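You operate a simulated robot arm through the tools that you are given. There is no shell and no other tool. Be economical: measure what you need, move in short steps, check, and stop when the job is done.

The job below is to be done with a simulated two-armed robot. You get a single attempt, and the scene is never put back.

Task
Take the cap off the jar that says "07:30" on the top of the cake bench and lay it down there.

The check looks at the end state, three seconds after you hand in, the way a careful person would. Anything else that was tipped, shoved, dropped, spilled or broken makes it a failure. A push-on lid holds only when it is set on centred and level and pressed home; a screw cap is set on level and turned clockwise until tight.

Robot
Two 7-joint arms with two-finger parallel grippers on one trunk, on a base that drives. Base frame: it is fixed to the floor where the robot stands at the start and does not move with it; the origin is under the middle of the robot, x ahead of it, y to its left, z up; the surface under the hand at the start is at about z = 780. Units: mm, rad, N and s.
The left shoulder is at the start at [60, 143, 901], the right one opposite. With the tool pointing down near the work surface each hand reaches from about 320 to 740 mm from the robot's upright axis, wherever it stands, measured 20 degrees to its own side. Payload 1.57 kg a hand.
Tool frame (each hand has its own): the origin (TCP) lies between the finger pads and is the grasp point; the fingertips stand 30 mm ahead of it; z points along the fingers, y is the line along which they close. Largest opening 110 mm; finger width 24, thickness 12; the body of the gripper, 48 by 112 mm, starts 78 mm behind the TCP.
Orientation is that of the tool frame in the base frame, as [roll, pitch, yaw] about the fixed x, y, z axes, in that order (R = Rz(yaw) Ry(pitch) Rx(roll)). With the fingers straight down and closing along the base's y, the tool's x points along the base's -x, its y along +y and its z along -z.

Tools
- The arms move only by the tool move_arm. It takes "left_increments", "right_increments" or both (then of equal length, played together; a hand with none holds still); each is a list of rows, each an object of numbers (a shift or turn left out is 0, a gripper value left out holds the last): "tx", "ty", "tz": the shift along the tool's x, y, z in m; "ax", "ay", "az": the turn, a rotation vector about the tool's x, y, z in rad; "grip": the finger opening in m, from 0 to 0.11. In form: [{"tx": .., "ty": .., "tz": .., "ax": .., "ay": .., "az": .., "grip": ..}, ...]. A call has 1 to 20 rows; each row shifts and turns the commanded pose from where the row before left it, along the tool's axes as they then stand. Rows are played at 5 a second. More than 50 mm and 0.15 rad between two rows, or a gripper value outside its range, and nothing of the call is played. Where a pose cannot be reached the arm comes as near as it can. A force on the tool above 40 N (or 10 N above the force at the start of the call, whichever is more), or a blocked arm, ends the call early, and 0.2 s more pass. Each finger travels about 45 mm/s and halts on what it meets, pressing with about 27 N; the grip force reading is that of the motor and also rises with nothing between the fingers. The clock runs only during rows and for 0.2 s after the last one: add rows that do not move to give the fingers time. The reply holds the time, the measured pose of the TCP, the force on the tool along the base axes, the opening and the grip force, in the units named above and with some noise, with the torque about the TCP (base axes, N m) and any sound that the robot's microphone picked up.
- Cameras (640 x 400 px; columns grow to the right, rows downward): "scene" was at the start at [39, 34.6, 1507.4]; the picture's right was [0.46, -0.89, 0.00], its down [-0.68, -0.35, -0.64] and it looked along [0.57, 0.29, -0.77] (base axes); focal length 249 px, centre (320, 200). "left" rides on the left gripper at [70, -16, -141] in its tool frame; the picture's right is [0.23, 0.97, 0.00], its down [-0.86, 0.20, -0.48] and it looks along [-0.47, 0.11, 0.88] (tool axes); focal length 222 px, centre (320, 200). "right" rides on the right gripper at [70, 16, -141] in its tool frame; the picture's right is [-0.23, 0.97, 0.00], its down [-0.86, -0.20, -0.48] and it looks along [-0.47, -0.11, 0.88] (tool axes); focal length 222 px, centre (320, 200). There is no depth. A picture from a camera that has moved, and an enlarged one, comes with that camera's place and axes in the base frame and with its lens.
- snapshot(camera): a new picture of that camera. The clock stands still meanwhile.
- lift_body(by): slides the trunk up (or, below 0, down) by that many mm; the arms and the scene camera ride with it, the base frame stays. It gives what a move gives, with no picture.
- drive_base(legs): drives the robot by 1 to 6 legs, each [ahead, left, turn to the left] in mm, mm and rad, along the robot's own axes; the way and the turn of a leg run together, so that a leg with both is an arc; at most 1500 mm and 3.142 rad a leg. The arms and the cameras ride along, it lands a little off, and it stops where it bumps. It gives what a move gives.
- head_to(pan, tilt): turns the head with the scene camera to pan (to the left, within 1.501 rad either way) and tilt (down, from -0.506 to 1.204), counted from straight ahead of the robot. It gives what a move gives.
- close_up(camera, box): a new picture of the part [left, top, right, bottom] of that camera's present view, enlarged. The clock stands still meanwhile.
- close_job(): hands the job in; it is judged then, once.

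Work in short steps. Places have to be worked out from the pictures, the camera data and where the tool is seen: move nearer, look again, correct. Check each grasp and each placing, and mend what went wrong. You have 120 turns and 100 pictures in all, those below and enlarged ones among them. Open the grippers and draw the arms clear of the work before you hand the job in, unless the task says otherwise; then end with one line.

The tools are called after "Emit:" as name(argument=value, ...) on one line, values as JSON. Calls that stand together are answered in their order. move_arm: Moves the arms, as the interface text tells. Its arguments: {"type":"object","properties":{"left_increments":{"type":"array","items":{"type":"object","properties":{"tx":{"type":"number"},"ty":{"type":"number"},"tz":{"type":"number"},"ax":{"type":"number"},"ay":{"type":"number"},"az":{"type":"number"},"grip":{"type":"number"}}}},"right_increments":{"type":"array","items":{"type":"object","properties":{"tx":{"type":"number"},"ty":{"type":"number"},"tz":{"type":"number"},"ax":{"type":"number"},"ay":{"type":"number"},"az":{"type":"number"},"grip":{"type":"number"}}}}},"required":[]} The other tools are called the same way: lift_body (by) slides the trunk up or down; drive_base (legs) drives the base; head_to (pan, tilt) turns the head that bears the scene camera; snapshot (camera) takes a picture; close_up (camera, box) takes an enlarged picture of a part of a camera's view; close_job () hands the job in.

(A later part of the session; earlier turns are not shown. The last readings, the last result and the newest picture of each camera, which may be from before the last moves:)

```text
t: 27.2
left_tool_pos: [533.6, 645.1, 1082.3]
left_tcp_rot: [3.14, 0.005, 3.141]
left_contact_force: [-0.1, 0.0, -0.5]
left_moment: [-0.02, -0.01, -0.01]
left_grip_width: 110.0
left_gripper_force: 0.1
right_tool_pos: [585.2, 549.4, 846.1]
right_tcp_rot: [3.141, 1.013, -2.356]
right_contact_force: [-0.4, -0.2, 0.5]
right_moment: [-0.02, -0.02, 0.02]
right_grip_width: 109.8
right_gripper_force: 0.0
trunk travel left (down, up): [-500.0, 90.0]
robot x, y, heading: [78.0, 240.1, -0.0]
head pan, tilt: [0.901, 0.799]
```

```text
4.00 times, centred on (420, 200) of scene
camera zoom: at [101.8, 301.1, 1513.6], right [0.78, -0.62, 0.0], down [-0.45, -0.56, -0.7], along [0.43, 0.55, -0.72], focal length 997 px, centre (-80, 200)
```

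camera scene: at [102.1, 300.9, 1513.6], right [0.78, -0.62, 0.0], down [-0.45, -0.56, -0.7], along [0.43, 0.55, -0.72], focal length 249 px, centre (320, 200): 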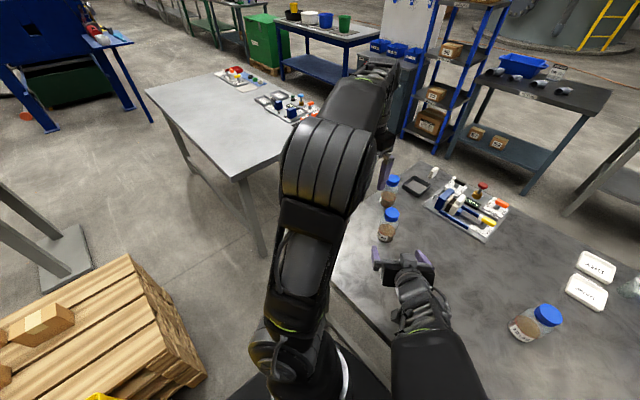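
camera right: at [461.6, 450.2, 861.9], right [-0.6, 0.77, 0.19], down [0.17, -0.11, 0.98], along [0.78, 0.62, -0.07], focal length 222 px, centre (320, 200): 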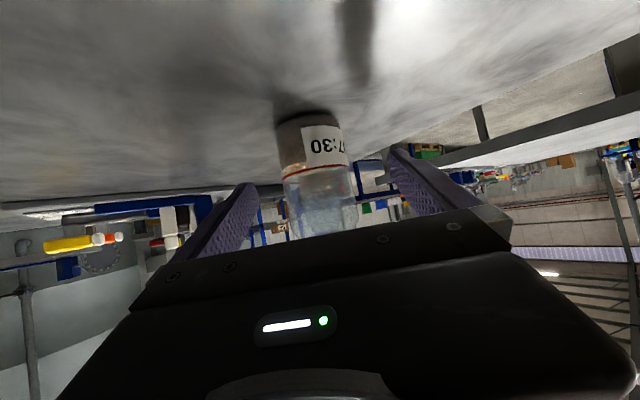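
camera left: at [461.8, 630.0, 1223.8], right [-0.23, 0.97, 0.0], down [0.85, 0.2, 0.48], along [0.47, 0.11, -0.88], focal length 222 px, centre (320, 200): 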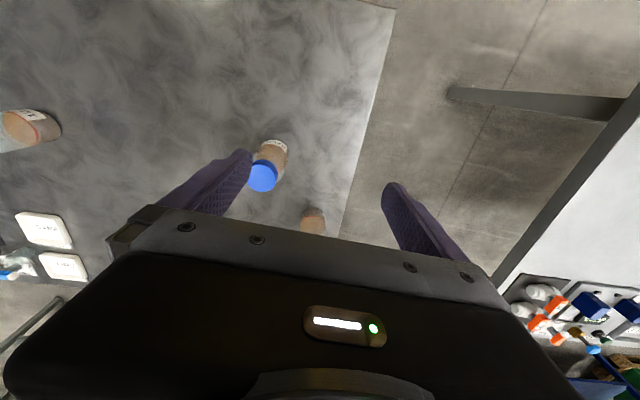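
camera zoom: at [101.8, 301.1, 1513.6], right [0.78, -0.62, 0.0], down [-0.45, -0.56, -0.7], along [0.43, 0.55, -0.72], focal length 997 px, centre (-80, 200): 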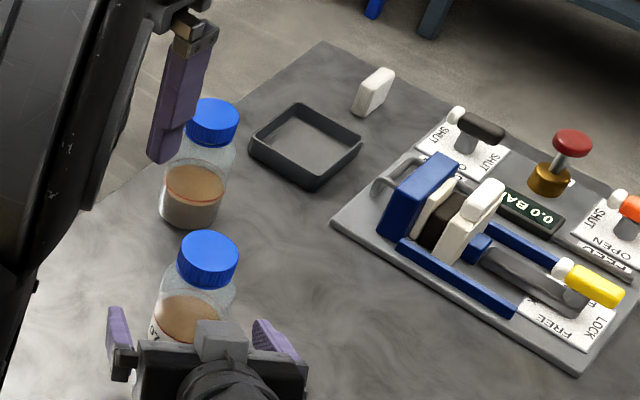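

Centred still. Final 45 mm advance, then close the right gripper on the jar body.

Emit:
move_arm(right_increments=[{"tz": 0.025}, {"tz": 0.02}, {}])

Emit:
move_arm(right_increments=[{"grip": 0.075}, {}, {}, {"grip": 0.06}, {}, {}])

Emit:
snapshot(camera="right")

```text
t: 28.0
left_tool_pos: [534.1, 644.4, 1082.0]
left_tcp_rot: [3.14, 0.003, 3.139]
left_contact_force: [0.5, 0.5, -0.1]
left_moment: [-0.02, -0.03, -0.01]
left_grip_width: 109.9
left_gripper_force: 0.2
right_tool_pos: [611.7, 575.8, 823.1]
right_tcp_rot: [-3.141, 1.013, -2.356]
right_contact_force: [0.1, 0.5, -0.1]
right_moment: [0.0, 0.01, -0.01]
right_grip_width: 110.0
right_gripper_force: 0.0
trunk travel left (down, up): [-500.0, 90.0]
robot x, y, heading: [80.3, 239.4, 0.002]
head pan, tilt: [0.901, 0.799]
```

```text
t: 29.4
left_tool_pos: [533.8, 644.8, 1082.2]
left_tcp_rot: [3.139, 0.004, 3.141]
left_contact_force: [0.0, 0.0, 0.0]
left_moment: [0.02, 0.04, -0.01]
left_grip_width: 110.0
left_gripper_force: 0.1
right_tool_pos: [611.5, 575.5, 823.0]
right_tcp_rot: [-3.141, 1.013, -2.357]
right_contact_force: [-0.2, 0.1, 0.3]
right_moment: [-0.01, 0.0, 0.02]
right_grip_width: 60.3
right_gripper_force: 0.2
trunk travel left (down, up): [-500.0, 90.0]
robot x, y, heading: [81.2, 238.9, 0.003]
head pan, tilt: [0.901, 0.799]
```

```text
57 pictures are left
camera right: at [488.8, 476.2, 839.5], right [-0.6, 0.77, 0.19], down [0.17, -0.11, 0.98], along [0.78, 0.62, -0.07], focal length 222 px, centre (320, 200)
```

right: 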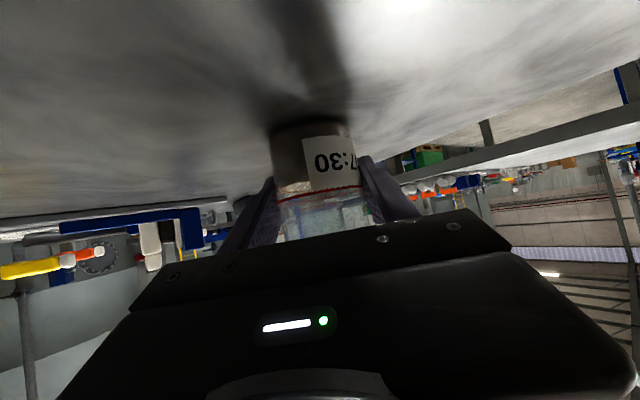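

Jar is narrower than 60 mm; I close further until contact.

Emit:
move_arm(right_increments=[{"grip": 0.054}, {}, {"grip": 0.045}, {}, {}, {}])

Emit:
snapshot(camera="left")

Emit:
close_up(camera="right", box=[200, 80, 440, 230])

```text
t: 30.8
left_tool_pos: [533.2, 645.8, 1081.8]
left_tcp_rot: [3.14, 0.002, -3.141]
left_contact_force: [0.5, -0.5, 0.1]
left_moment: [0.03, 0.01, -0.01]
left_grip_width: 109.9
left_gripper_force: 0.0
right_tool_pos: [612.1, 575.1, 822.9]
right_tcp_rot: [-3.142, 1.014, -2.355]
right_contact_force: [1.0, -0.9, 0.3]
right_moment: [-0.03, 0.0, 0.0]
right_grip_width: 59.5
right_gripper_force: 26.9
trunk travel left (down, up): [-500.0, 90.0]
robot x, y, heading: [81.6, 237.3, 0.001]
head pan, tilt: [0.901, 0.799]
```

```text
56 pictures are left
camera left: at [461.8, 628.5, 1224.3], right [-0.23, 0.97, 0.0], down [0.85, 0.2, 0.48], along [0.47, 0.11, -0.88], focal length 222 px, centre (320, 200)
```

left: 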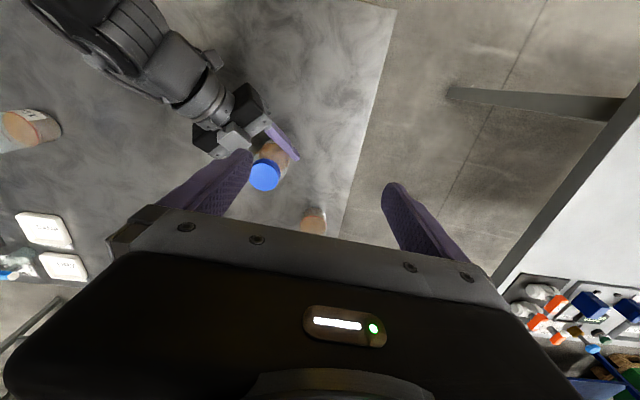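

```text
2.67 times, centred on (320, 155) of right
camera zoom: at [488.8, 476.2, 839.6], right [-0.6, 0.77, 0.19], down [0.17, -0.11, 0.98], along [0.78, 0.62, -0.07], focal length 592 px, centre (320, 320)
```

zoom: 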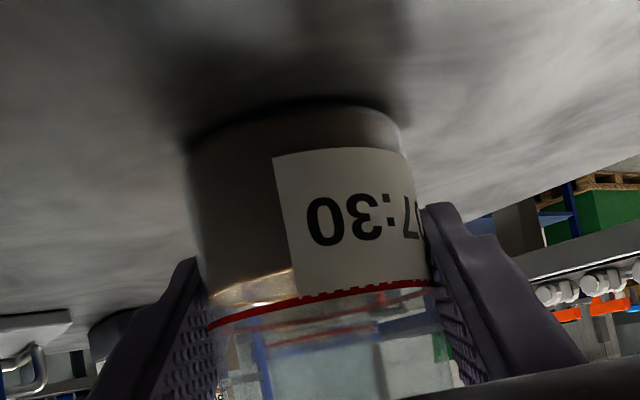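

The right hand holds the jar firmly (59.5 mm). Now the left hand goes above the cap, opening 70 mm, turned -30° for a CCW stroke.

Emit:
move_arm(left_increments=[{"tx": -0.026, "ty": -0.023, "grip": 0.07}, {"tx": -0.026, "ty": -0.023}, {"tx": -0.026, "ty": -0.023}, {"az": 0.131}, {"az": 0.131}, {"az": 0.131}, {"az": 0.131}, {"tz": 0.04}, {"tz": 0.04}, {"tz": 0.02}, {}])

Emit:
snapshot(camera="left")

Emit:
close_up(camera="scene", box=[320, 130, 480, 250])

```text
t: 33.3
left_tool_pos: [575.9, 572.4, 994.4]
left_tcp_rot: [-3.09, 0.121, 2.669]
left_contact_force: [-0.2, 0.6, -0.2]
left_moment: [-0.01, 0.01, -0.01]
left_grip_width: 69.9
left_gripper_force: 0.1
left hand out of reach, approached as far as the arm can: row 1, 2, 3, 9
right_tool_pos: [619.7, 567.3, 817.7]
right_tcp_rot: [-3.141, 1.009, -2.37]
right_contact_force: [2.1, 1.0, 5.4]
right_moment: [-0.13, 0.02, 0.01]
right_grip_width: 59.2
right_gripper_force: 27.0
trunk travel left (down, up): [-500.0, 90.0]
robot x, y, heading: [86.8, 236.3, 0.002]
head pan, tilt: [0.901, 0.799]
stopped in row 11 (left hand): the arm was blocked; the commanded pose is now the measured one
```

```text
54 pictures are left
camera left: at [494.9, 604.4, 1128.2], right [0.25, 0.97, -0.08], down [0.81, -0.16, 0.57], along [0.54, -0.2, -0.82], focal length 222 px, centre (320, 200)
```

left: 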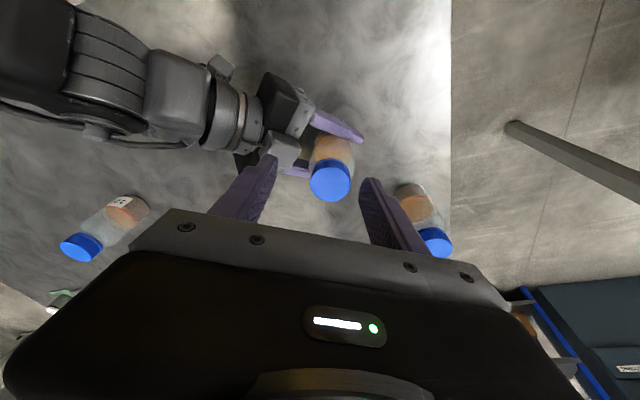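

```text
3.33 times, centred on (400, 190) of scene
camera zoom: at [101.7, 301.4, 1513.2], right [0.78, -0.62, 0.0], down [-0.45, -0.56, -0.7], along [0.43, 0.55, -0.72], focal length 831 px, centre (53, 233)
```

zoom: 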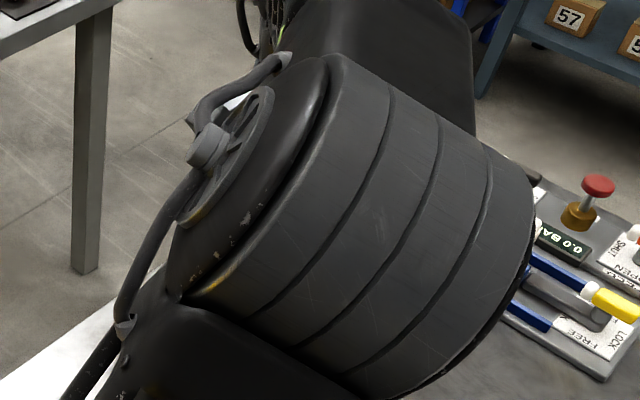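

The left arm was blocked and the right hand was nudged ~8 mm. I look before anything else.

Emit:
snapshot(camera="scene")

Emit:
close_up(camera="left", box=[180, 40, 420, 220])

Emit:
snapshot(camera="right")

```text
52 pictures are left
camera scene: at [101.7, 301.4, 1513.2], right [0.78, -0.62, 0.0], down [-0.45, -0.56, -0.7], along [0.43, 0.55, -0.72], focal length 249 px, centre (320, 200)
```

scene: 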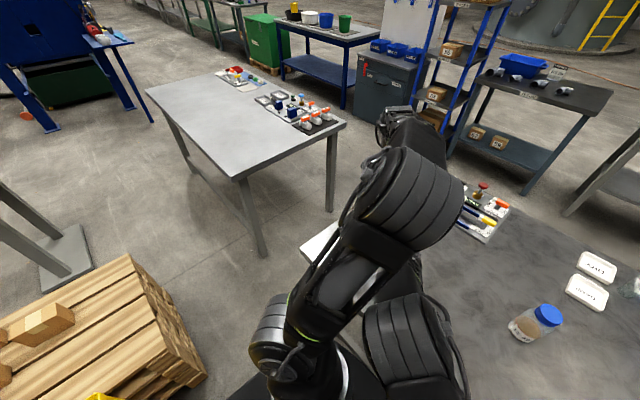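

```text
2.22 times, centred on (300, 130) of left
camera zoom: at [494.9, 604.4, 1128.2], right [0.25, 0.97, -0.08], down [0.81, -0.16, 0.57], along [0.54, -0.2, -0.82], focal length 494 px, centre (364, 356)
```

zoom: 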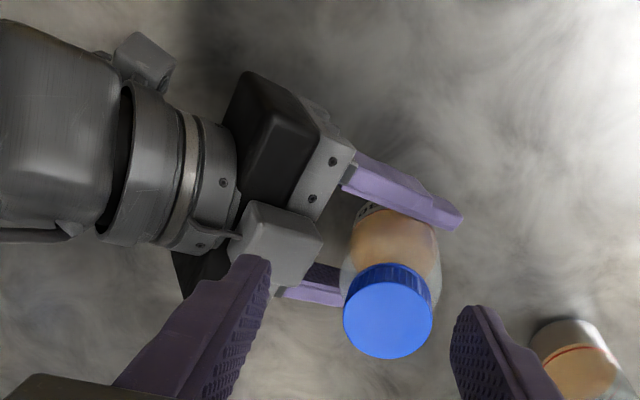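

```text
50 pictures are left
camera right: at [495.7, 469.9, 835.1], right [-0.59, 0.78, 0.19], down [0.18, -0.11, 0.98], along [0.79, 0.61, -0.07], focal length 222 px, centre (320, 200)
```

right: 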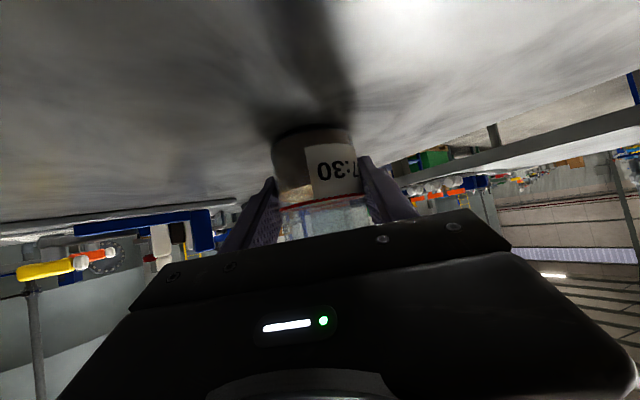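

The right elbow is touching the left upper arm; the jar itself is fine. I back the left hand up and away the way it came.

Emit:
move_arm(left_increments=[{"tz": -0.03}, {"tz": -0.03}, {"tz": -0.03}, {"tx": 0.023, "ty": 0.016}, {"tx": 0.023, "ty": 0.016}, {"tx": 0.023, "ty": 0.016}, {}])

Emit:
snapshot(camera="scene")

Emit:
snapshot(camera="left")

```text
t: 34.9
left_tool_pos: [528.6, 651.0, 1075.6]
left_tcp_rot: [-3.095, 0.118, 2.661]
left_contact_force: [0.5, 0.4, -0.2]
left_moment: [-0.01, 0.02, -0.01]
left_grip_width: 70.1
left_gripper_force: 0.0
left hand out of reach, approached as far as the arm can: row 6
right_tool_pos: [618.4, 567.6, 817.2]
right_tcp_rot: [-3.14, 1.008, -2.368]
right_contact_force: [-2.7, 2.3, 10.1]
right_moment: [0.11, 0.13, 0.06]
right_grip_width: 59.3
right_gripper_force: 27.6
trunk travel left (down, up): [-500.0, 90.0]
robot x, y, heading: [84.9, 234.4, -0.001]
head pan, tilt: [0.901, 0.799]
```

```text
49 pictures are left
camera scene: at [100.7, 301.1, 1513.7], right [0.78, -0.62, 0.0], down [-0.44, -0.56, -0.7], along [0.43, 0.55, -0.72], focal length 249 px, centre (320, 200)
```

scene: 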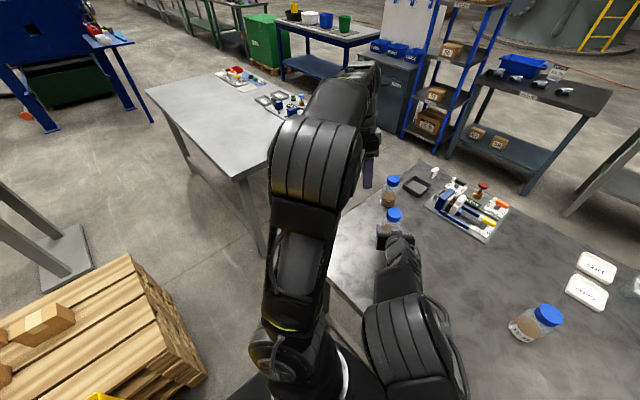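

```text
48 pictures are left
camera left: at [446.5, 682.6, 1209.8], right [0.25, 0.96, -0.07], down [0.81, -0.17, 0.57], along [0.53, -0.2, -0.82], focal length 222 px, centre (320, 200)
```

left: 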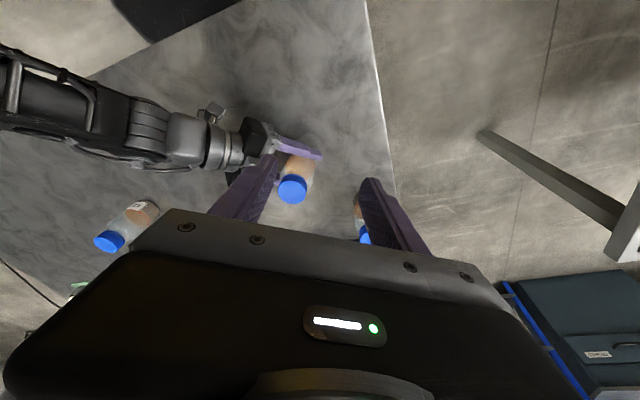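

Arms are clear again and the jar stands. Instead of crossing arms here, I'll lift the jar a little and carry it to clear table space in front of the robot. First a small lift.

Emit:
move_arm(right_increments=[{"tx": -0.0085, "tz": -0.0053}, {"tx": -0.0085, "tz": -0.0053}, {"tx": -0.0085, "tz": -0.0053}, {"tx": -0.0085, "tz": -0.0053}, {}])

Emit:
snapshot(camera="right")

Emit:
close_up(camera="scene", box=[340, 150, 500, 250])

```text
t: 36.1
left_tool_pos: [529.3, 651.1, 1075.8]
left_tcp_rot: [-3.093, 0.116, 2.663]
left_contact_force: [-0.5, -0.6, -0.3]
left_moment: [0.01, 0.03, -0.03]
left_grip_width: 70.3
left_gripper_force: 0.1
right_tool_pos: [620.9, 567.4, 855.6]
right_tcp_rot: [3.142, 1.005, -2.371]
right_contact_force: [-0.3, -0.1, -1.7]
right_moment: [-0.01, 0.01, -0.01]
right_grip_width: 59.5
right_gripper_force: 26.8
trunk travel left (down, up): [-500.0, 90.0]
robot x, y, heading: [76.5, 237.8, -0.001]
head pan, tilt: [0.901, 0.799]
```

```text
47 pictures are left
camera right: at [495.2, 469.4, 874.3], right [-0.59, 0.78, 0.19], down [0.18, -0.1, 0.98], along [0.79, 0.61, -0.08], focal length 222 px, centre (320, 200)
```

right: 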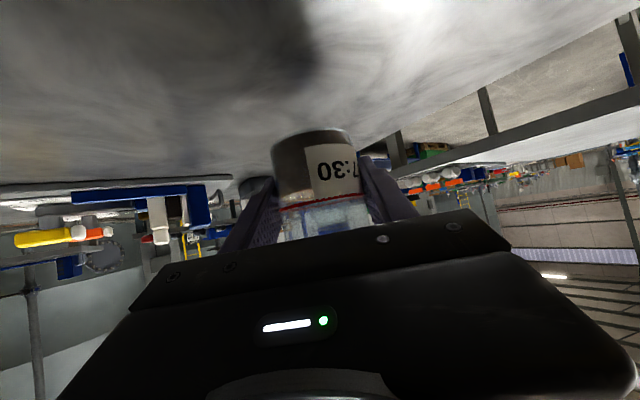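

```text
4.00 times, centred on (420, 200) of scene
camera zoom: at [102.0, 301.6, 1513.6], right [0.78, -0.62, 0.0], down [-0.45, -0.56, -0.7], along [0.43, 0.55, -0.72], focal length 997 px, centre (-80, 200)
```

zoom: 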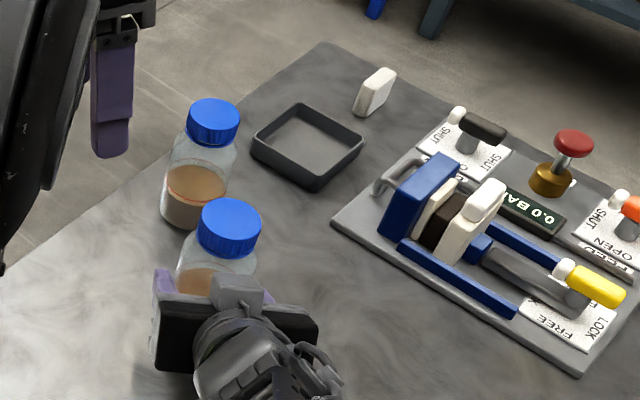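

Jar lifted securely (≈1.7 N). I carry it level to about (520, 330).

Emit:
move_arm(right_increments=[{"tz": -0.0201, "tx": 0.0127, "ty": -0.01}, {"tz": -0.0201, "tx": 0.0127, "ty": -0.01}, {"tz": -0.0201, "tx": 0.0127, "ty": -0.01}, {"tz": -0.0201, "tx": 0.0127, "ty": -0.01}, {"tz": -0.0201, "tx": 0.0127, "ty": -0.01}, {"tz": -0.0201, "tx": 0.0127, "ty": -0.01}, {"tz": -0.0201, "tx": 0.0127, "ty": -0.01}, {"tz": -0.0201, "tx": 0.0127, "ty": -0.01}, {"tz": -0.0201, "tx": 0.0127, "ty": -0.01}, {"tz": -0.0201, "tx": 0.0127, "ty": -0.01}, {}])

Emit:
head_to(pan=0.3, tilt=1.0)

Emit:
snapshot(camera="scene")

```text
t: 38.5
left_tool_pos: [529.3, 651.3, 1076.8]
left_tcp_rot: [-3.092, 0.117, 2.661]
left_contact_force: [0.5, -0.5, 0.8]
left_moment: [-0.01, -0.02, -0.01]
left_grip_width: 70.0
left_gripper_force: 0.0
right_tool_pos: [517.6, 330.8, 858.0]
right_tcp_rot: [3.141, 1.008, -2.37]
right_contact_force: [0.2, 0.1, -1.2]
right_moment: [0.01, 0.01, -0.02]
right_grip_width: 59.4
right_gripper_force: 26.9
trunk travel left (down, up): [-500.0, 90.0]
robot x, y, heading: [78.0, 238.2, -0.006]
head pan, tilt: [0.901, 0.799]
```

```text
t: 39.5
left_tool_pos: [529.3, 651.3, 1075.1]
left_tcp_rot: [-3.091, 0.117, 2.661]
left_contact_force: [0.6, 0.0, -0.1]
left_moment: [0.0, 0.02, 0.01]
left_grip_width: 70.2
left_gripper_force: 0.0
right_tool_pos: [518.5, 331.0, 858.5]
right_tcp_rot: [-3.141, 1.005, -2.369]
right_contact_force: [-0.1, 1.0, -1.4]
right_moment: [0.01, -0.02, 0.0]
right_grip_width: 59.5
right_gripper_force: 27.3
trunk travel left (down, up): [-500.0, 90.0]
robot x, y, heading: [78.1, 237.8, -0.001]
head pan, tilt: [0.3, 1.0]
```

```text
45 pictures are left
camera scene: at [118.4, 258.9, 1498.5], right [0.3, -0.95, 0.0], down [-0.8, -0.25, -0.54], along [0.52, 0.16, -0.84], focal length 249 px, centre (320, 200)
```

scene: 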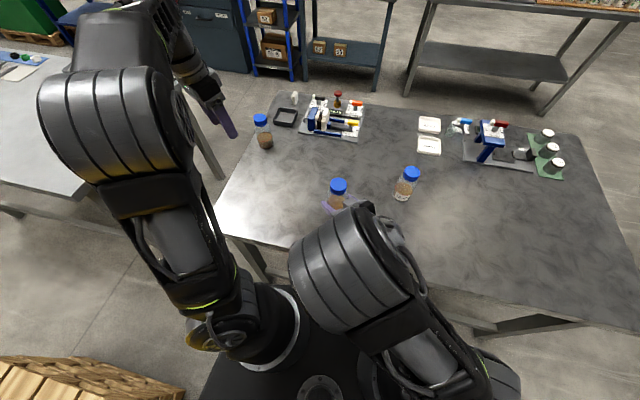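

Clear view now. I shift the jar slightly further out/right to (560, 280) to give room from the right elbow, then lower to the table.

Emit:
move_arm(right_increments=[{"ty": -0.022, "tz": -0.0013, "tx": 0.001}, {"ty": -0.022, "tz": -0.0013, "tx": 0.001}, {"ty": -0.021, "tz": -0.0013, "tx": 0.001}, {"tx": 0.0085, "tz": 0.0053}, {"tx": 0.0085, "tz": 0.0053}, {"tx": 0.0085, "tz": 0.0053}, {}])

Emit:
close_up(camera="right", box=[220, 60, 420, 220])

```text
t: 41.1
left_tool_pos: [529.0, 651.7, 1075.4]
left_tcp_rot: [-3.093, 0.121, 2.661]
left_contact_force: [-0.4, -0.4, -0.3]
left_moment: [0.02, 0.02, -0.02]
left_grip_width: 69.8
left_gripper_force: 0.0
right_tool_pos: [559.5, 278.7, 828.9]
right_tcp_rot: [-3.14, 1.004, -2.369]
right_contact_force: [0.3, 0.5, -1.9]
right_moment: [0.04, 0.0, 0.0]
right_grip_width: 59.4
right_gripper_force: 27.0
trunk travel left (down, up): [-500.0, 90.0]
robot x, y, heading: [82.1, 236.8, -0.003]
head pan, tilt: [0.3, 1.0]
```

```text
2.50 times, centred on (320, 140) of right
camera zoom: at [435.7, 181.7, 845.3], right [-0.59, 0.78, 0.19], down [0.18, -0.1, 0.98], along [0.79, 0.61, -0.08], focal length 555 px, centre (320, 350)
```

zoom: 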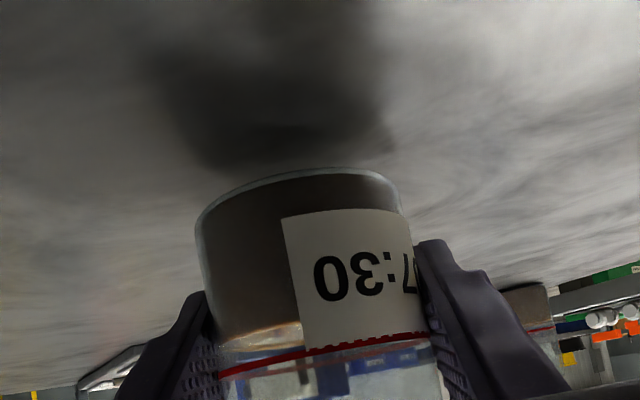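

About 10 mm remain; lower in small steps till touching.

Emit:
move_arm(right_increments=[{"tx": 0.0021, "tz": 0.0013}, {"tx": 0.0021, "tz": 0.0013}, {"tx": 0.0021, "tz": 0.0013}, {"tx": 0.0013, "tz": 0.0008}, {}])

```text
t: 42.3
left_tool_pos: [529.6, 651.4, 1076.2]
left_tcp_rot: [-3.092, 0.118, 2.662]
left_contact_force: [0.2, -0.2, 0.5]
left_moment: [0.04, 0.0, -0.04]
left_grip_width: 70.1
left_gripper_force: 0.0
right_tool_pos: [561.0, 280.3, 818.6]
right_tcp_rot: [3.141, 1.007, -2.369]
right_contact_force: [0.0, -0.1, 0.5]
right_moment: [0.05, -0.03, -0.02]
right_grip_width: 59.6
right_gripper_force: 27.3
trunk travel left (down, up): [-500.0, 90.0]
robot x, y, heading: [79.4, 239.7, -0.001]
head pan, tilt: [0.3, 1.0]
```

Jar rests on the table, held. I level the left hand and bring it most of the way across, then look.

Emit:
move_arm(left_increments=[{"ax": -0.05, "ay": 0.118}, {"tx": -0.0199, "ty": -0.0314}, {"tx": -0.0199, "ty": -0.0314}, {"tx": -0.0199, "ty": -0.0314}, {"tx": -0.0199, "ty": -0.0314}, {"tx": -0.0199, "ty": -0.0314}, {"tx": -0.0199, "ty": -0.0314}, {"tx": -0.0199, "ty": -0.0314}, {}])

Emit:
snapshot(camera="scene")

Emit:
snapshot(camera="left")

```text
t: 44.3
left_tool_pos: [551.4, 391.0, 1075.3]
left_tcp_rot: [3.141, 0.0, 2.66]
left_contact_force: [0.1, 0.8, 0.0]
left_moment: [-0.01, -0.02, -0.01]
left_grip_width: 70.1
left_gripper_force: 0.1
right_tool_pos: [560.7, 279.8, 818.0]
right_tcp_rot: [3.14, 1.005, -2.37]
right_contact_force: [0.3, 0.1, 5.7]
right_moment: [0.12, 0.06, -0.04]
right_grip_width: 59.6
right_gripper_force: 27.6
trunk travel left (down, up): [-500.0, 90.0]
robot x, y, heading: [81.4, 238.9, 0.0]
head pan, tilt: [0.3, 1.0]
```

```text
43 pictures are left
camera scene: at [117.9, 258.6, 1498.5], right [0.3, -0.96, 0.0], down [-0.8, -0.25, -0.54], along [0.52, 0.16, -0.84], focal length 249 px, centre (320, 200)
```

scene: 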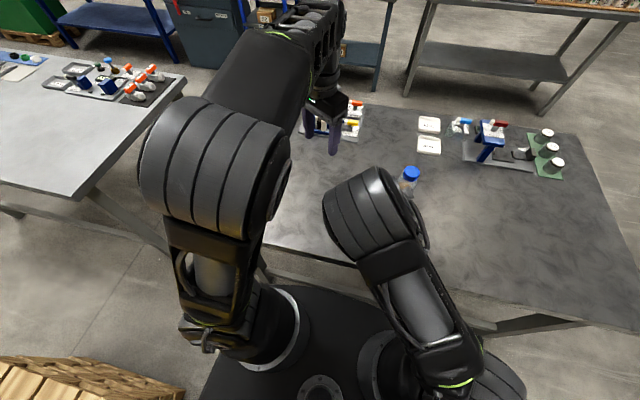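

```text
42 pictures are left
camera left: at [481.1, 409.2, 1217.9], right [0.25, 0.97, 0.0], down [0.85, -0.22, 0.48], along [0.46, -0.12, -0.88], focal length 222 px, centre (320, 200)
```

left: 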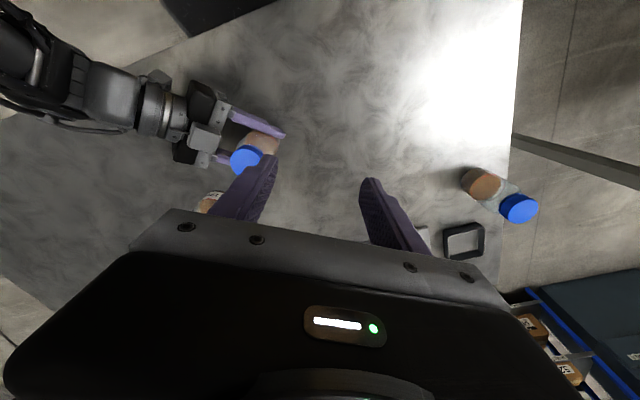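

Left hand path looks clear with elbows ~240 mm apart. Move on above the cap.

Emit:
move_arm(left_increments=[{"tx": -0.0187, "ty": -0.0317}, {"tx": -0.0187, "ty": -0.0317}, {"tx": -0.0187, "ty": -0.0317}, {"tz": 0.03}, {"tz": 0.03}, {}])

Emit:
snapshot(camera="left")

Emit:
snapshot(camera="scene")

```text
t: 45.7
left_tool_pos: [558.2, 280.3, 1015.0]
left_tcp_rot: [3.14, 0.0, 2.66]
left_contact_force: [0.2, -0.1, -0.1]
left_moment: [0.0, 0.02, 0.01]
left_grip_width: 69.8
left_gripper_force: 0.1
right_tool_pos: [560.3, 279.2, 818.4]
right_tcp_rot: [3.141, 1.006, -2.368]
right_contact_force: [-0.3, -0.1, 5.4]
right_moment: [0.11, 0.07, -0.07]
right_grip_width: 59.3
right_gripper_force: 26.8
trunk travel left (down, up): [-500.0, 90.0]
robot x, y, heading: [80.5, 240.2, 0.001]
head pan, tilt: [0.3, 1.0]
```

```text
41 pictures are left
camera left: at [486.4, 298.1, 1157.0], right [0.25, 0.97, 0.0], down [0.85, -0.22, 0.48], along [0.46, -0.12, -0.88], focal length 222 px, centre (320, 200)
```

left: 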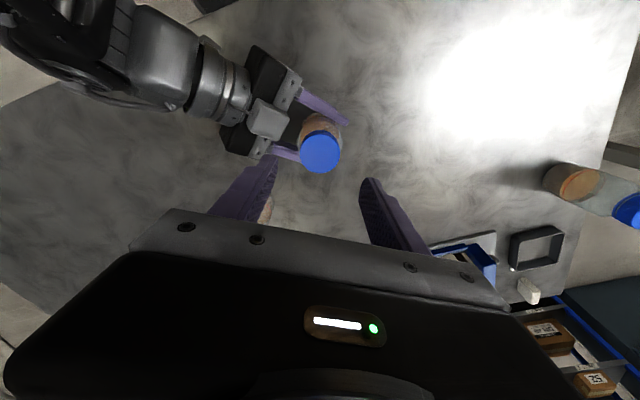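

```text
40 pictures are left
camera scene: at [117.9, 258.6, 1498.5], right [0.3, -0.96, 0.0], down [-0.8, -0.25, -0.54], along [0.52, 0.16, -0.84], focal length 249 px, centre (320, 200)
```

scene: 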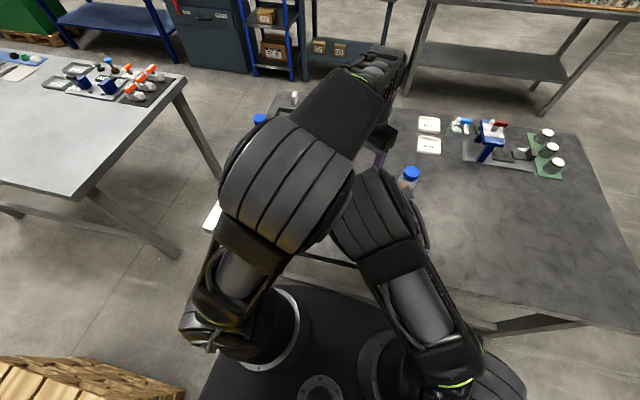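

Aligned over the cap (556.5, 280). Elbows are near each other, so I lower in a careful partial step.

Emit:
move_arm(left_increments=[{"tz": 0.015, "tx": 0.001}, {"tz": 0.015}, {"tz": 0.015}, {}])

Emit:
snapshot(camera="left")

Emit:
close_up(camera="scene", box=[200, 80, 480, 300])

```text
t: 46.7
left_tool_pos: [557.8, 282.2, 978.7]
left_tcp_rot: [-3.122, 0.025, 2.667]
left_contact_force: [-1.2, -0.3, -0.3]
left_moment: [0.0, 0.03, 0.02]
left_grip_width: 69.9
left_gripper_force: 0.2
right_tool_pos: [560.4, 278.5, 817.3]
right_tcp_rot: [-3.135, 1.006, -2.367]
right_contact_force: [-1.0, 8.2, 24.1]
right_moment: [0.4, 0.23, -0.03]
right_grip_width: 59.4
right_gripper_force: 26.9
trunk travel left (down, up): [-500.0, 90.0]
robot x, y, heading: [82.8, 242.9, -0.0]
head pan, tilt: [0.3, 1.0]
```

```text
39 pictures are left
camera left: at [484.5, 304.2, 1119.4], right [0.24, 0.97, -0.03], down [0.85, -0.2, 0.5], along [0.48, -0.14, -0.87], focal length 222 px, centre (320, 200)
```

left: 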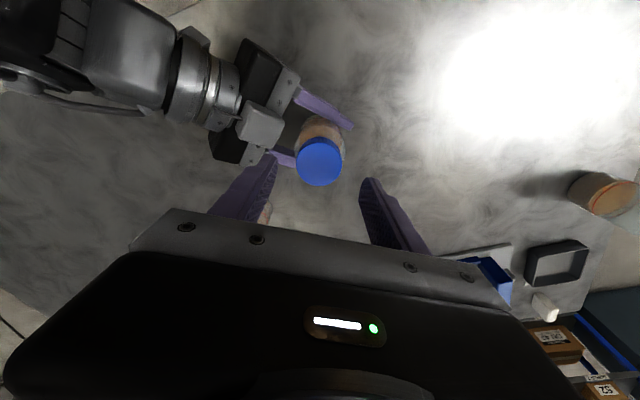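

```text
1.82 times, centred on (340, 190) of scene
camera zoom: at [116.3, 259.6, 1498.7], right [0.3, -0.96, 0.0], down [-0.8, -0.25, -0.54], along [0.52, 0.16, -0.84], focal length 453 px, centre (284, 218)
```

zoom: 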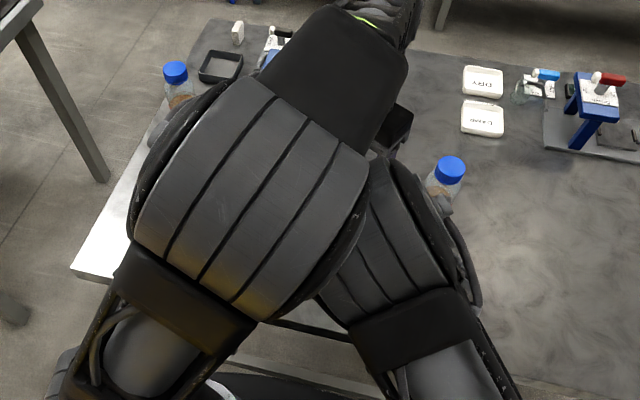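

The elbows touch. I back the left hand off, then will turn the right hand (with the jar) about the vertical so its elbow swings right.

Emit:
move_arm(left_increments=[{"tz": -0.03}, {"tz": -0.03}, {"tz": -0.03}, {"tx": 0.0187, "ty": 0.0317}, {"tx": 0.0187, "ty": 0.0317}, {"tx": 0.0187, "ty": 0.0317}, {"tx": 0.0187, "ty": 0.0317}, {"tx": 0.0187, "ty": 0.0317}, {}])

Emit:
move_arm(right_increments=[{"tx": -0.0085, "tz": -0.0053}, {"ax": -0.11, "az": -0.07}, {"ax": -0.11, "az": -0.07}, {"ax": -0.11, "az": -0.07}, {"ax": -0.11, "az": -0.07}, {"ax": -0.11, "az": -0.07}, {}])

Emit:
snapshot(camera="scene")

Emit:
snapshot(camera="left")

```text
t: 48.7
left_tool_pos: [546.2, 467.5, 1057.5]
left_tcp_rot: [3.14, -0.001, 2.658]
left_contact_force: [1.1, -1.0, -0.5]
left_moment: [0.02, -0.01, 0.0]
left_grip_width: 69.9
left_gripper_force: 0.1
right_tool_pos: [560.7, 278.7, 817.2]
right_tcp_rot: [3.141, 1.004, -2.37]
right_contact_force: [-1.0, 0.8, -2.6]
right_moment: [0.0, 0.05, 0.0]
right_grip_width: 59.4
right_gripper_force: 27.0
trunk travel left (down, up): [-500.0, 90.0]
robot x, y, heading: [82.3, 239.9, -0.001]
head pan, tilt: [0.3, 1.0]
```

```text
t: 50.3
left_tool_pos: [547.0, 467.2, 1058.5]
left_tcp_rot: [3.138, -0.001, 2.659]
left_contact_force: [-0.8, -0.1, -0.7]
left_moment: [-0.03, 0.0, 0.0]
left_grip_width: 69.9
left_gripper_force: 0.0
right_tool_pos: [560.3, 281.0, 828.7]
right_tcp_rot: [-3.137, 0.999, -1.713]
right_contact_force: [0.0, -0.1, -1.1]
right_moment: [0.01, 0.08, 0.0]
right_grip_width: 59.4
right_gripper_force: 27.7
trunk travel left (down, up): [-500.0, 90.0]
robot x, y, heading: [80.9, 238.1, -0.002]
head pan, tilt: [0.3, 1.0]
```

```text
37 pictures are left
camera scene: at [118.4, 258.8, 1498.5], right [0.3, -0.96, 0.0], down [-0.8, -0.25, -0.54], along [0.52, 0.16, -0.84], focal length 249 px, centre (320, 200)
```

scene: 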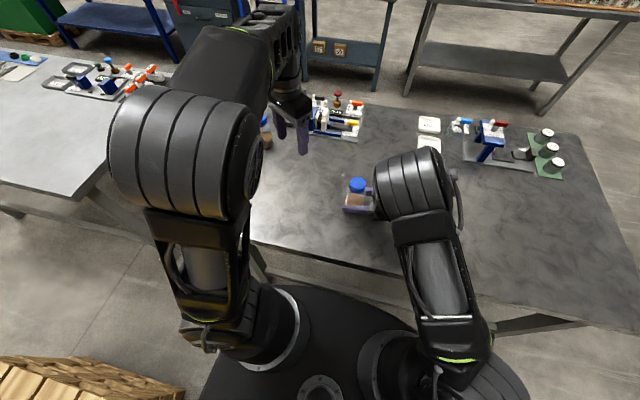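

```text
36 pictures are left
camera left: at [476.8, 484.4, 1199.9], right [0.25, 0.97, 0.0], down [0.85, -0.22, 0.48], along [0.46, -0.12, -0.88], focal length 222 px, centre (320, 200)
```

left: 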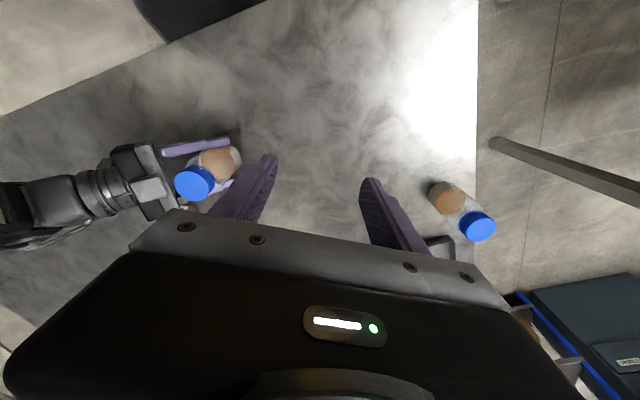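

The right elbow swung clear. Lower the jar back onto the table, and pre-turn the left hand clockwise to give room for a CCW stroke.

Emit:
move_arm(right_increments=[{"tx": 0.0042, "tz": 0.0027}, {"tx": 0.0038, "tz": 0.0025}, {}, {}, {}, {}, {}, {}, {}, {}, {}, {}, {}, {}], left_increments=[{"az": 0.14}, {"az": 0.14}, {"az": 0.14}, {"az": 0.14}, {"az": 0.14}, {"az": 0.14}, {"az": 0.14}, {"az": 0.14}, {"az": 0.14}, {"az": 0.14}, {"az": 0.14}, {"az": 0.14}, {"az": 0.14}, {}])

```text
t: 53.3
left_tool_pos: [546.6, 465.8, 1059.4]
left_tcp_rot: [3.14, 0.0, 0.838]
left_contact_force: [-0.1, 0.0, -0.8]
left_moment: [0.0, -0.02, -0.04]
left_grip_width: 70.3
left_gripper_force: 0.1
right_tool_pos: [557.8, 284.3, 820.6]
right_tcp_rot: [-3.136, 1.001, -1.718]
right_contact_force: [0.3, 0.3, -1.3]
right_moment: [-0.02, -0.02, -0.02]
right_grip_width: 59.3
right_gripper_force: 26.5
right hand out of reach, approached as far as the arm can: row 1
trunk travel left (down, up): [-500.0, 90.0]
robot x, y, heading: [82.1, 239.4, 0.001]
head pan, tilt: [0.3, 1.0]
```

Left wrist has the range. Jar hangs ~2 mm above the table; lower it.

Emit:
move_arm(right_increments=[{"tx": 0.002, "tz": 0.001}, {}, {}])

Emit:
close_up(camera="scene", box=[300, 130, 460, 230])

Emit:
close_up(camera="right", box=[220, 60, 420, 220])

```text
t: 54.1
left_tool_pos: [546.3, 466.1, 1059.3]
left_tcp_rot: [-3.141, -0.002, 0.84]
left_contact_force: [-0.4, 0.0, -0.1]
left_moment: [0.01, -0.01, 0.01]
left_grip_width: 70.0
left_gripper_force: 0.0
right_tool_pos: [557.2, 285.0, 819.0]
right_tcp_rot: [-3.135, 0.999, -1.715]
right_contact_force: [-0.1, -0.4, -0.9]
right_moment: [0.02, 0.02, 0.02]
right_grip_width: 59.4
right_gripper_force: 27.1
right hand out of reach, approached as far as the arm can: row 1
trunk travel left (down, up): [-500.0, 90.0]
robot x, y, heading: [81.0, 242.4, 0.002]
head pan, tilt: [0.3, 1.0]
```

```text
4.00 times, centred on (380, 180) of scene
camera zoom: at [118.4, 258.7, 1498.5], right [0.3, -0.96, 0.0], down [-0.8, -0.25, -0.54], along [0.52, 0.16, -0.84], focal length 997 px, centre (80, 280)
```

zoom: 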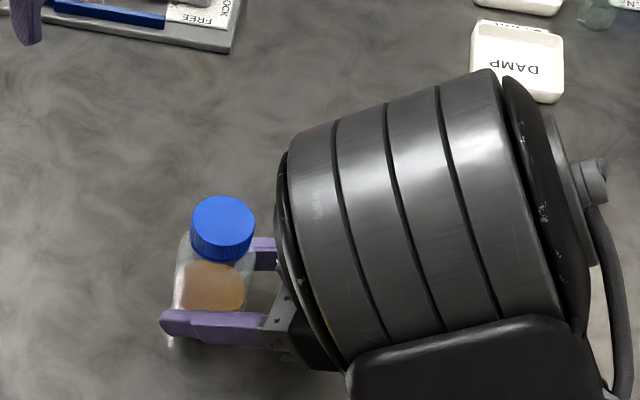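

```text
2.50 times, centred on (320, 140) of right
camera zoom: at [517.1, 133.0, 838.1], right [-0.95, 0.27, 0.19], down [0.2, 0.03, 0.98], along [0.26, 0.96, -0.08], focal length 555 px, centre (320, 350)
```

zoom: 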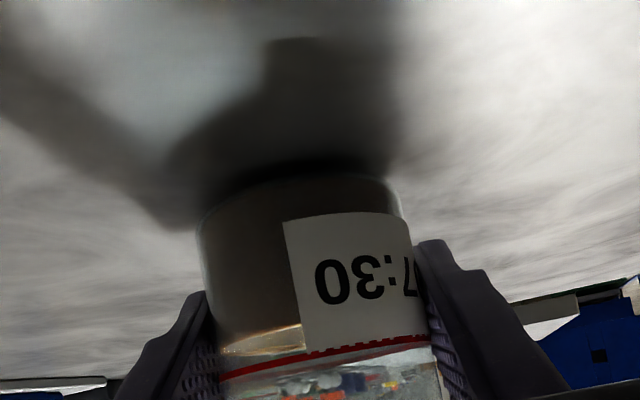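

Jar held practically at table level. Left hand moves above the cap (about (561, 286)).

Emit:
move_arm(left_increments=[{"tx": -0.0248, "ty": 0.0262}, {"tx": -0.0248, "ty": 0.0262}, {"tx": -0.0248, "ty": 0.0262}, {"tx": -0.0248, "ty": 0.0262}, {"tx": -0.0248, "ty": 0.0262}, {"tz": 0.03}, {"tz": 0.03}, {}])

Emit:
snapshot(camera="left")

Emit:
snapshot(camera="scene")

```text
t: 55.9
left_tool_pos: [558.1, 285.2, 998.0]
left_tcp_rot: [3.141, -0.002, 0.838]
left_contact_force: [-0.8, 0.1, 0.3]
left_moment: [-0.02, -0.01, 0.03]
left_grip_width: 69.9
left_gripper_force: 0.0
right_tool_pos: [557.5, 284.6, 819.8]
right_tcp_rot: [-3.136, 0.996, -1.716]
right_contact_force: [0.6, -0.9, -1.7]
right_moment: [-0.01, 0.0, 0.0]
right_grip_width: 59.3
right_gripper_force: 27.4
trunk travel left (down, up): [-500.0, 90.0]
robot x, y, heading: [81.8, 239.2, 0.002]
head pan, tilt: [0.3, 1.0]
```

```text
33 pictures are left
camera left: at [592.0, 348.5, 1140.2], right [0.88, -0.48, 0.0], down [-0.42, -0.77, 0.48], along [-0.23, -0.42, -0.88], focal length 222 px, centre (320, 200)
```

left: 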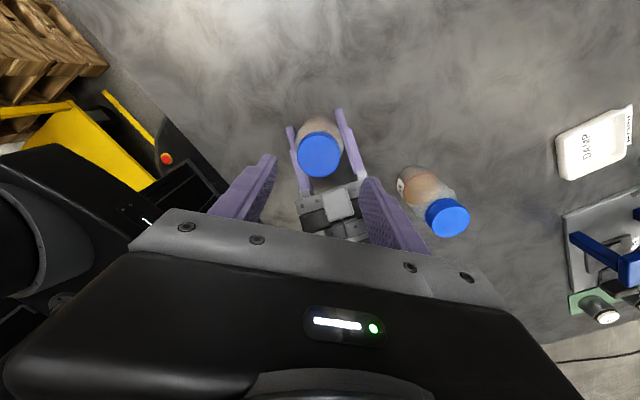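

```text
32 pictures are left
camera scene: at [118.4, 258.7, 1498.5], right [0.3, -0.96, 0.0], down [-0.8, -0.25, -0.54], along [0.52, 0.16, -0.84], focal length 249 px, centre (320, 200)
```

scene: 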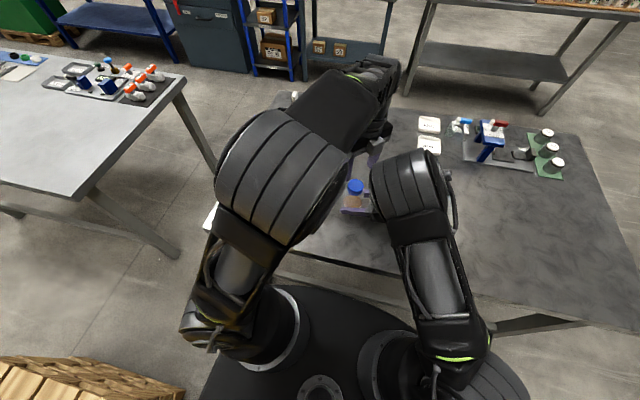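

Aligned with the cap (557, 287). Lower to around the cap in two stages.

Emit:
move_arm(left_increments=[{"tz": 0.02}, {"tz": 0.02}, {"tz": 0.02}, {}])

Emit:
snapshot(camera="left")

Emit:
close_up(camera="scene", box=[240, 80, 480, 260])

```text
t: 56.9
left_tool_pos: [560.9, 286.8, 939.6]
left_tcp_rot: [3.14, -0.002, 0.84]
left_contact_force: [0.2, -1.4, 0.1]
left_moment: [-0.03, 0.05, 0.02]
left_grip_width: 70.1
left_gripper_force: 0.1
right_tool_pos: [556.1, 285.1, 819.1]
right_tcp_rot: [-3.137, 1.0, -1.717]
right_contact_force: [0.0, 0.1, -1.5]
right_moment: [0.0, -0.01, 0.0]
right_grip_width: 59.7
right_gripper_force: 27.0
trunk travel left (down, up): [-500.0, 90.0]
robot x, y, heading: [83.0, 240.3, -0.001]
head pan, tilt: [0.3, 1.0]
```

```text
31 pictures are left
camera left: at [593.6, 348.6, 1080.8], right [0.88, -0.48, 0.0], down [-0.42, -0.77, 0.48], along [-0.23, -0.42, -0.88], focal length 222 px, centre (320, 200)
```

left: 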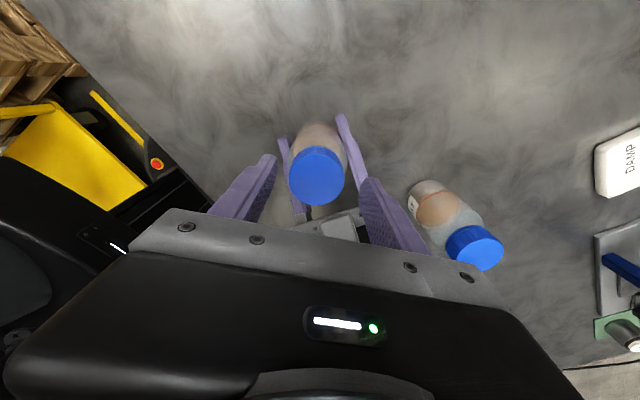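

```text
2.22 times, centred on (360, 170) of scene
camera zoom: at [118.4, 258.7, 1498.5], right [0.3, -0.96, 0.0], down [-0.8, -0.25, -0.54], along [0.52, 0.16, -0.84], focal length 554 px, centre (231, 267)
```

zoom: 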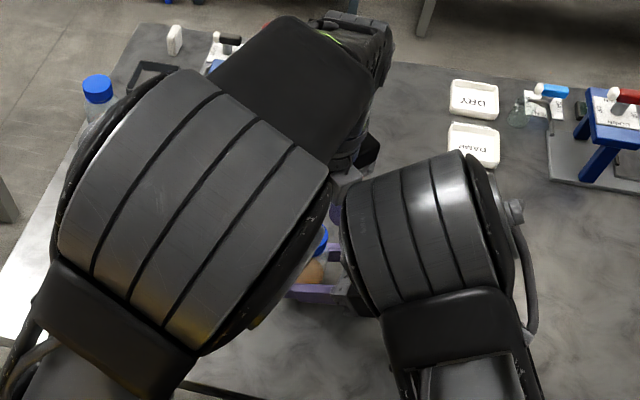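

Small centring correction and the last 21 mm down.

Emit:
move_arm(left_increments=[{"tz": 0.007, "ty": -0.003, "tx": -0.002}, {"tz": 0.007}, {"tz": 0.007}, {}])

Emit:
close_up(camera="left", box=[220, 80, 440, 230])

Emit:
close_up(camera="scene", box=[240, 80, 480, 260])

```text
t: 57.9
left_tool_pos: [558.7, 287.1, 917.6]
left_tcp_rot: [-3.141, -0.003, 0.839]
left_contact_force: [0.6, 0.6, 0.3]
left_moment: [0.04, 0.02, -0.04]
left_grip_width: 70.0
left_gripper_force: 0.1
right_tool_pos: [556.4, 284.5, 819.3]
right_tcp_rot: [-3.138, 0.999, -1.717]
right_contact_force: [0.3, 0.3, -2.4]
right_moment: [0.02, 0.01, 0.03]
right_grip_width: 59.4
right_gripper_force: 26.8
trunk travel left (down, up): [-500.0, 90.0]
robot x, y, heading: [78.7, 234.8, 0.001]
head pan, tilt: [0.3, 1.0]
```

```text
2.67 times, centred on (330, 155) of left
camera zoom: at [591.1, 348.8, 1060.1], right [0.88, -0.48, 0.0], down [-0.42, -0.77, 0.48], along [-0.23, -0.42, -0.88], focal length 592 px, centre (293, 320)
```

zoom: 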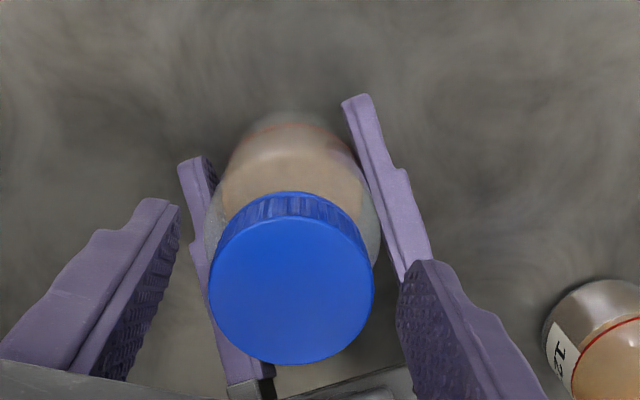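

```text
2.22 times, centred on (360, 170) of scene
camera zoom: at [118.4, 258.7, 1498.5], right [0.3, -0.96, 0.0], down [-0.8, -0.25, -0.54], along [0.52, 0.16, -0.84], focal length 554 px, centre (231, 267)
```

zoom: 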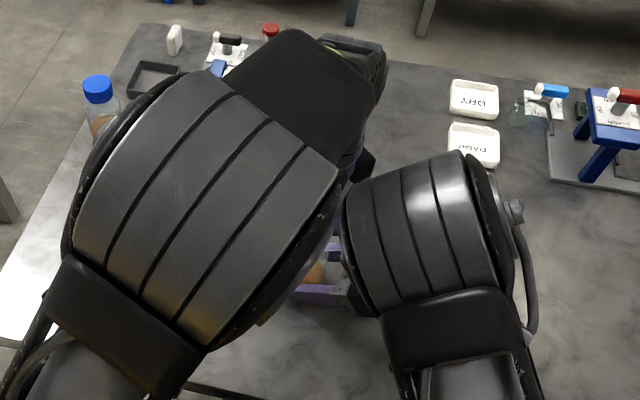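

Cap is centred between the fingers and no contact between arms. Close the left gripper on the cap.

Emit:
move_arm(left_increments=[{"grip": 0.055}, {}, {"grip": 0.035}, {}, {}, {}])

Emit:
close_up(camera="left", box=[220, 80, 440, 230])

```text
t: 59.3
left_tool_pos: [556.8, 285.3, 918.4]
left_tcp_rot: [-3.141, -0.001, 0.84]
left_contact_force: [-2.7, 1.3, 0.4]
left_moment: [-0.01, 0.01, 0.13]
left_grip_width: 45.5
left_gripper_force: 27.0
right_tool_pos: [557.9, 285.9, 819.5]
right_tcp_rot: [-3.136, 0.998, -1.719]
right_contact_force: [2.2, -1.8, -2.5]
right_moment: [0.17, 0.26, -0.13]
right_grip_width: 59.4
right_gripper_force: 27.0
trunk travel left (down, up): [-500.0, 90.0]
robot x, y, heading: [79.2, 242.5, -0.005]
head pan, tilt: [0.3, 1.0]
```

```text
2.67 times, centred on (330, 155) of left
camera zoom: at [591.1, 348.9, 1060.2], right [0.88, -0.48, 0.0], down [-0.42, -0.77, 0.48], along [-0.23, -0.42, -0.88], focal length 592 px, centre (293, 320)
```

zoom: 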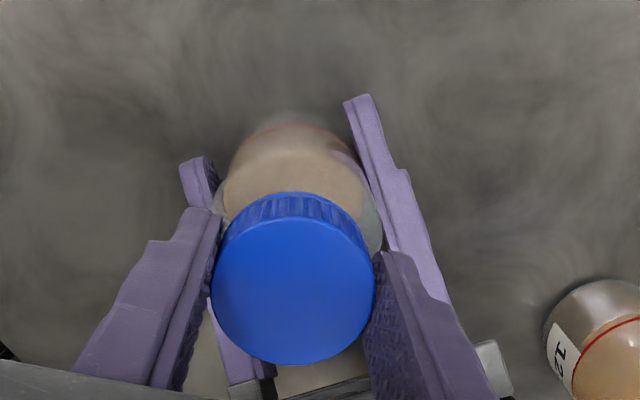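

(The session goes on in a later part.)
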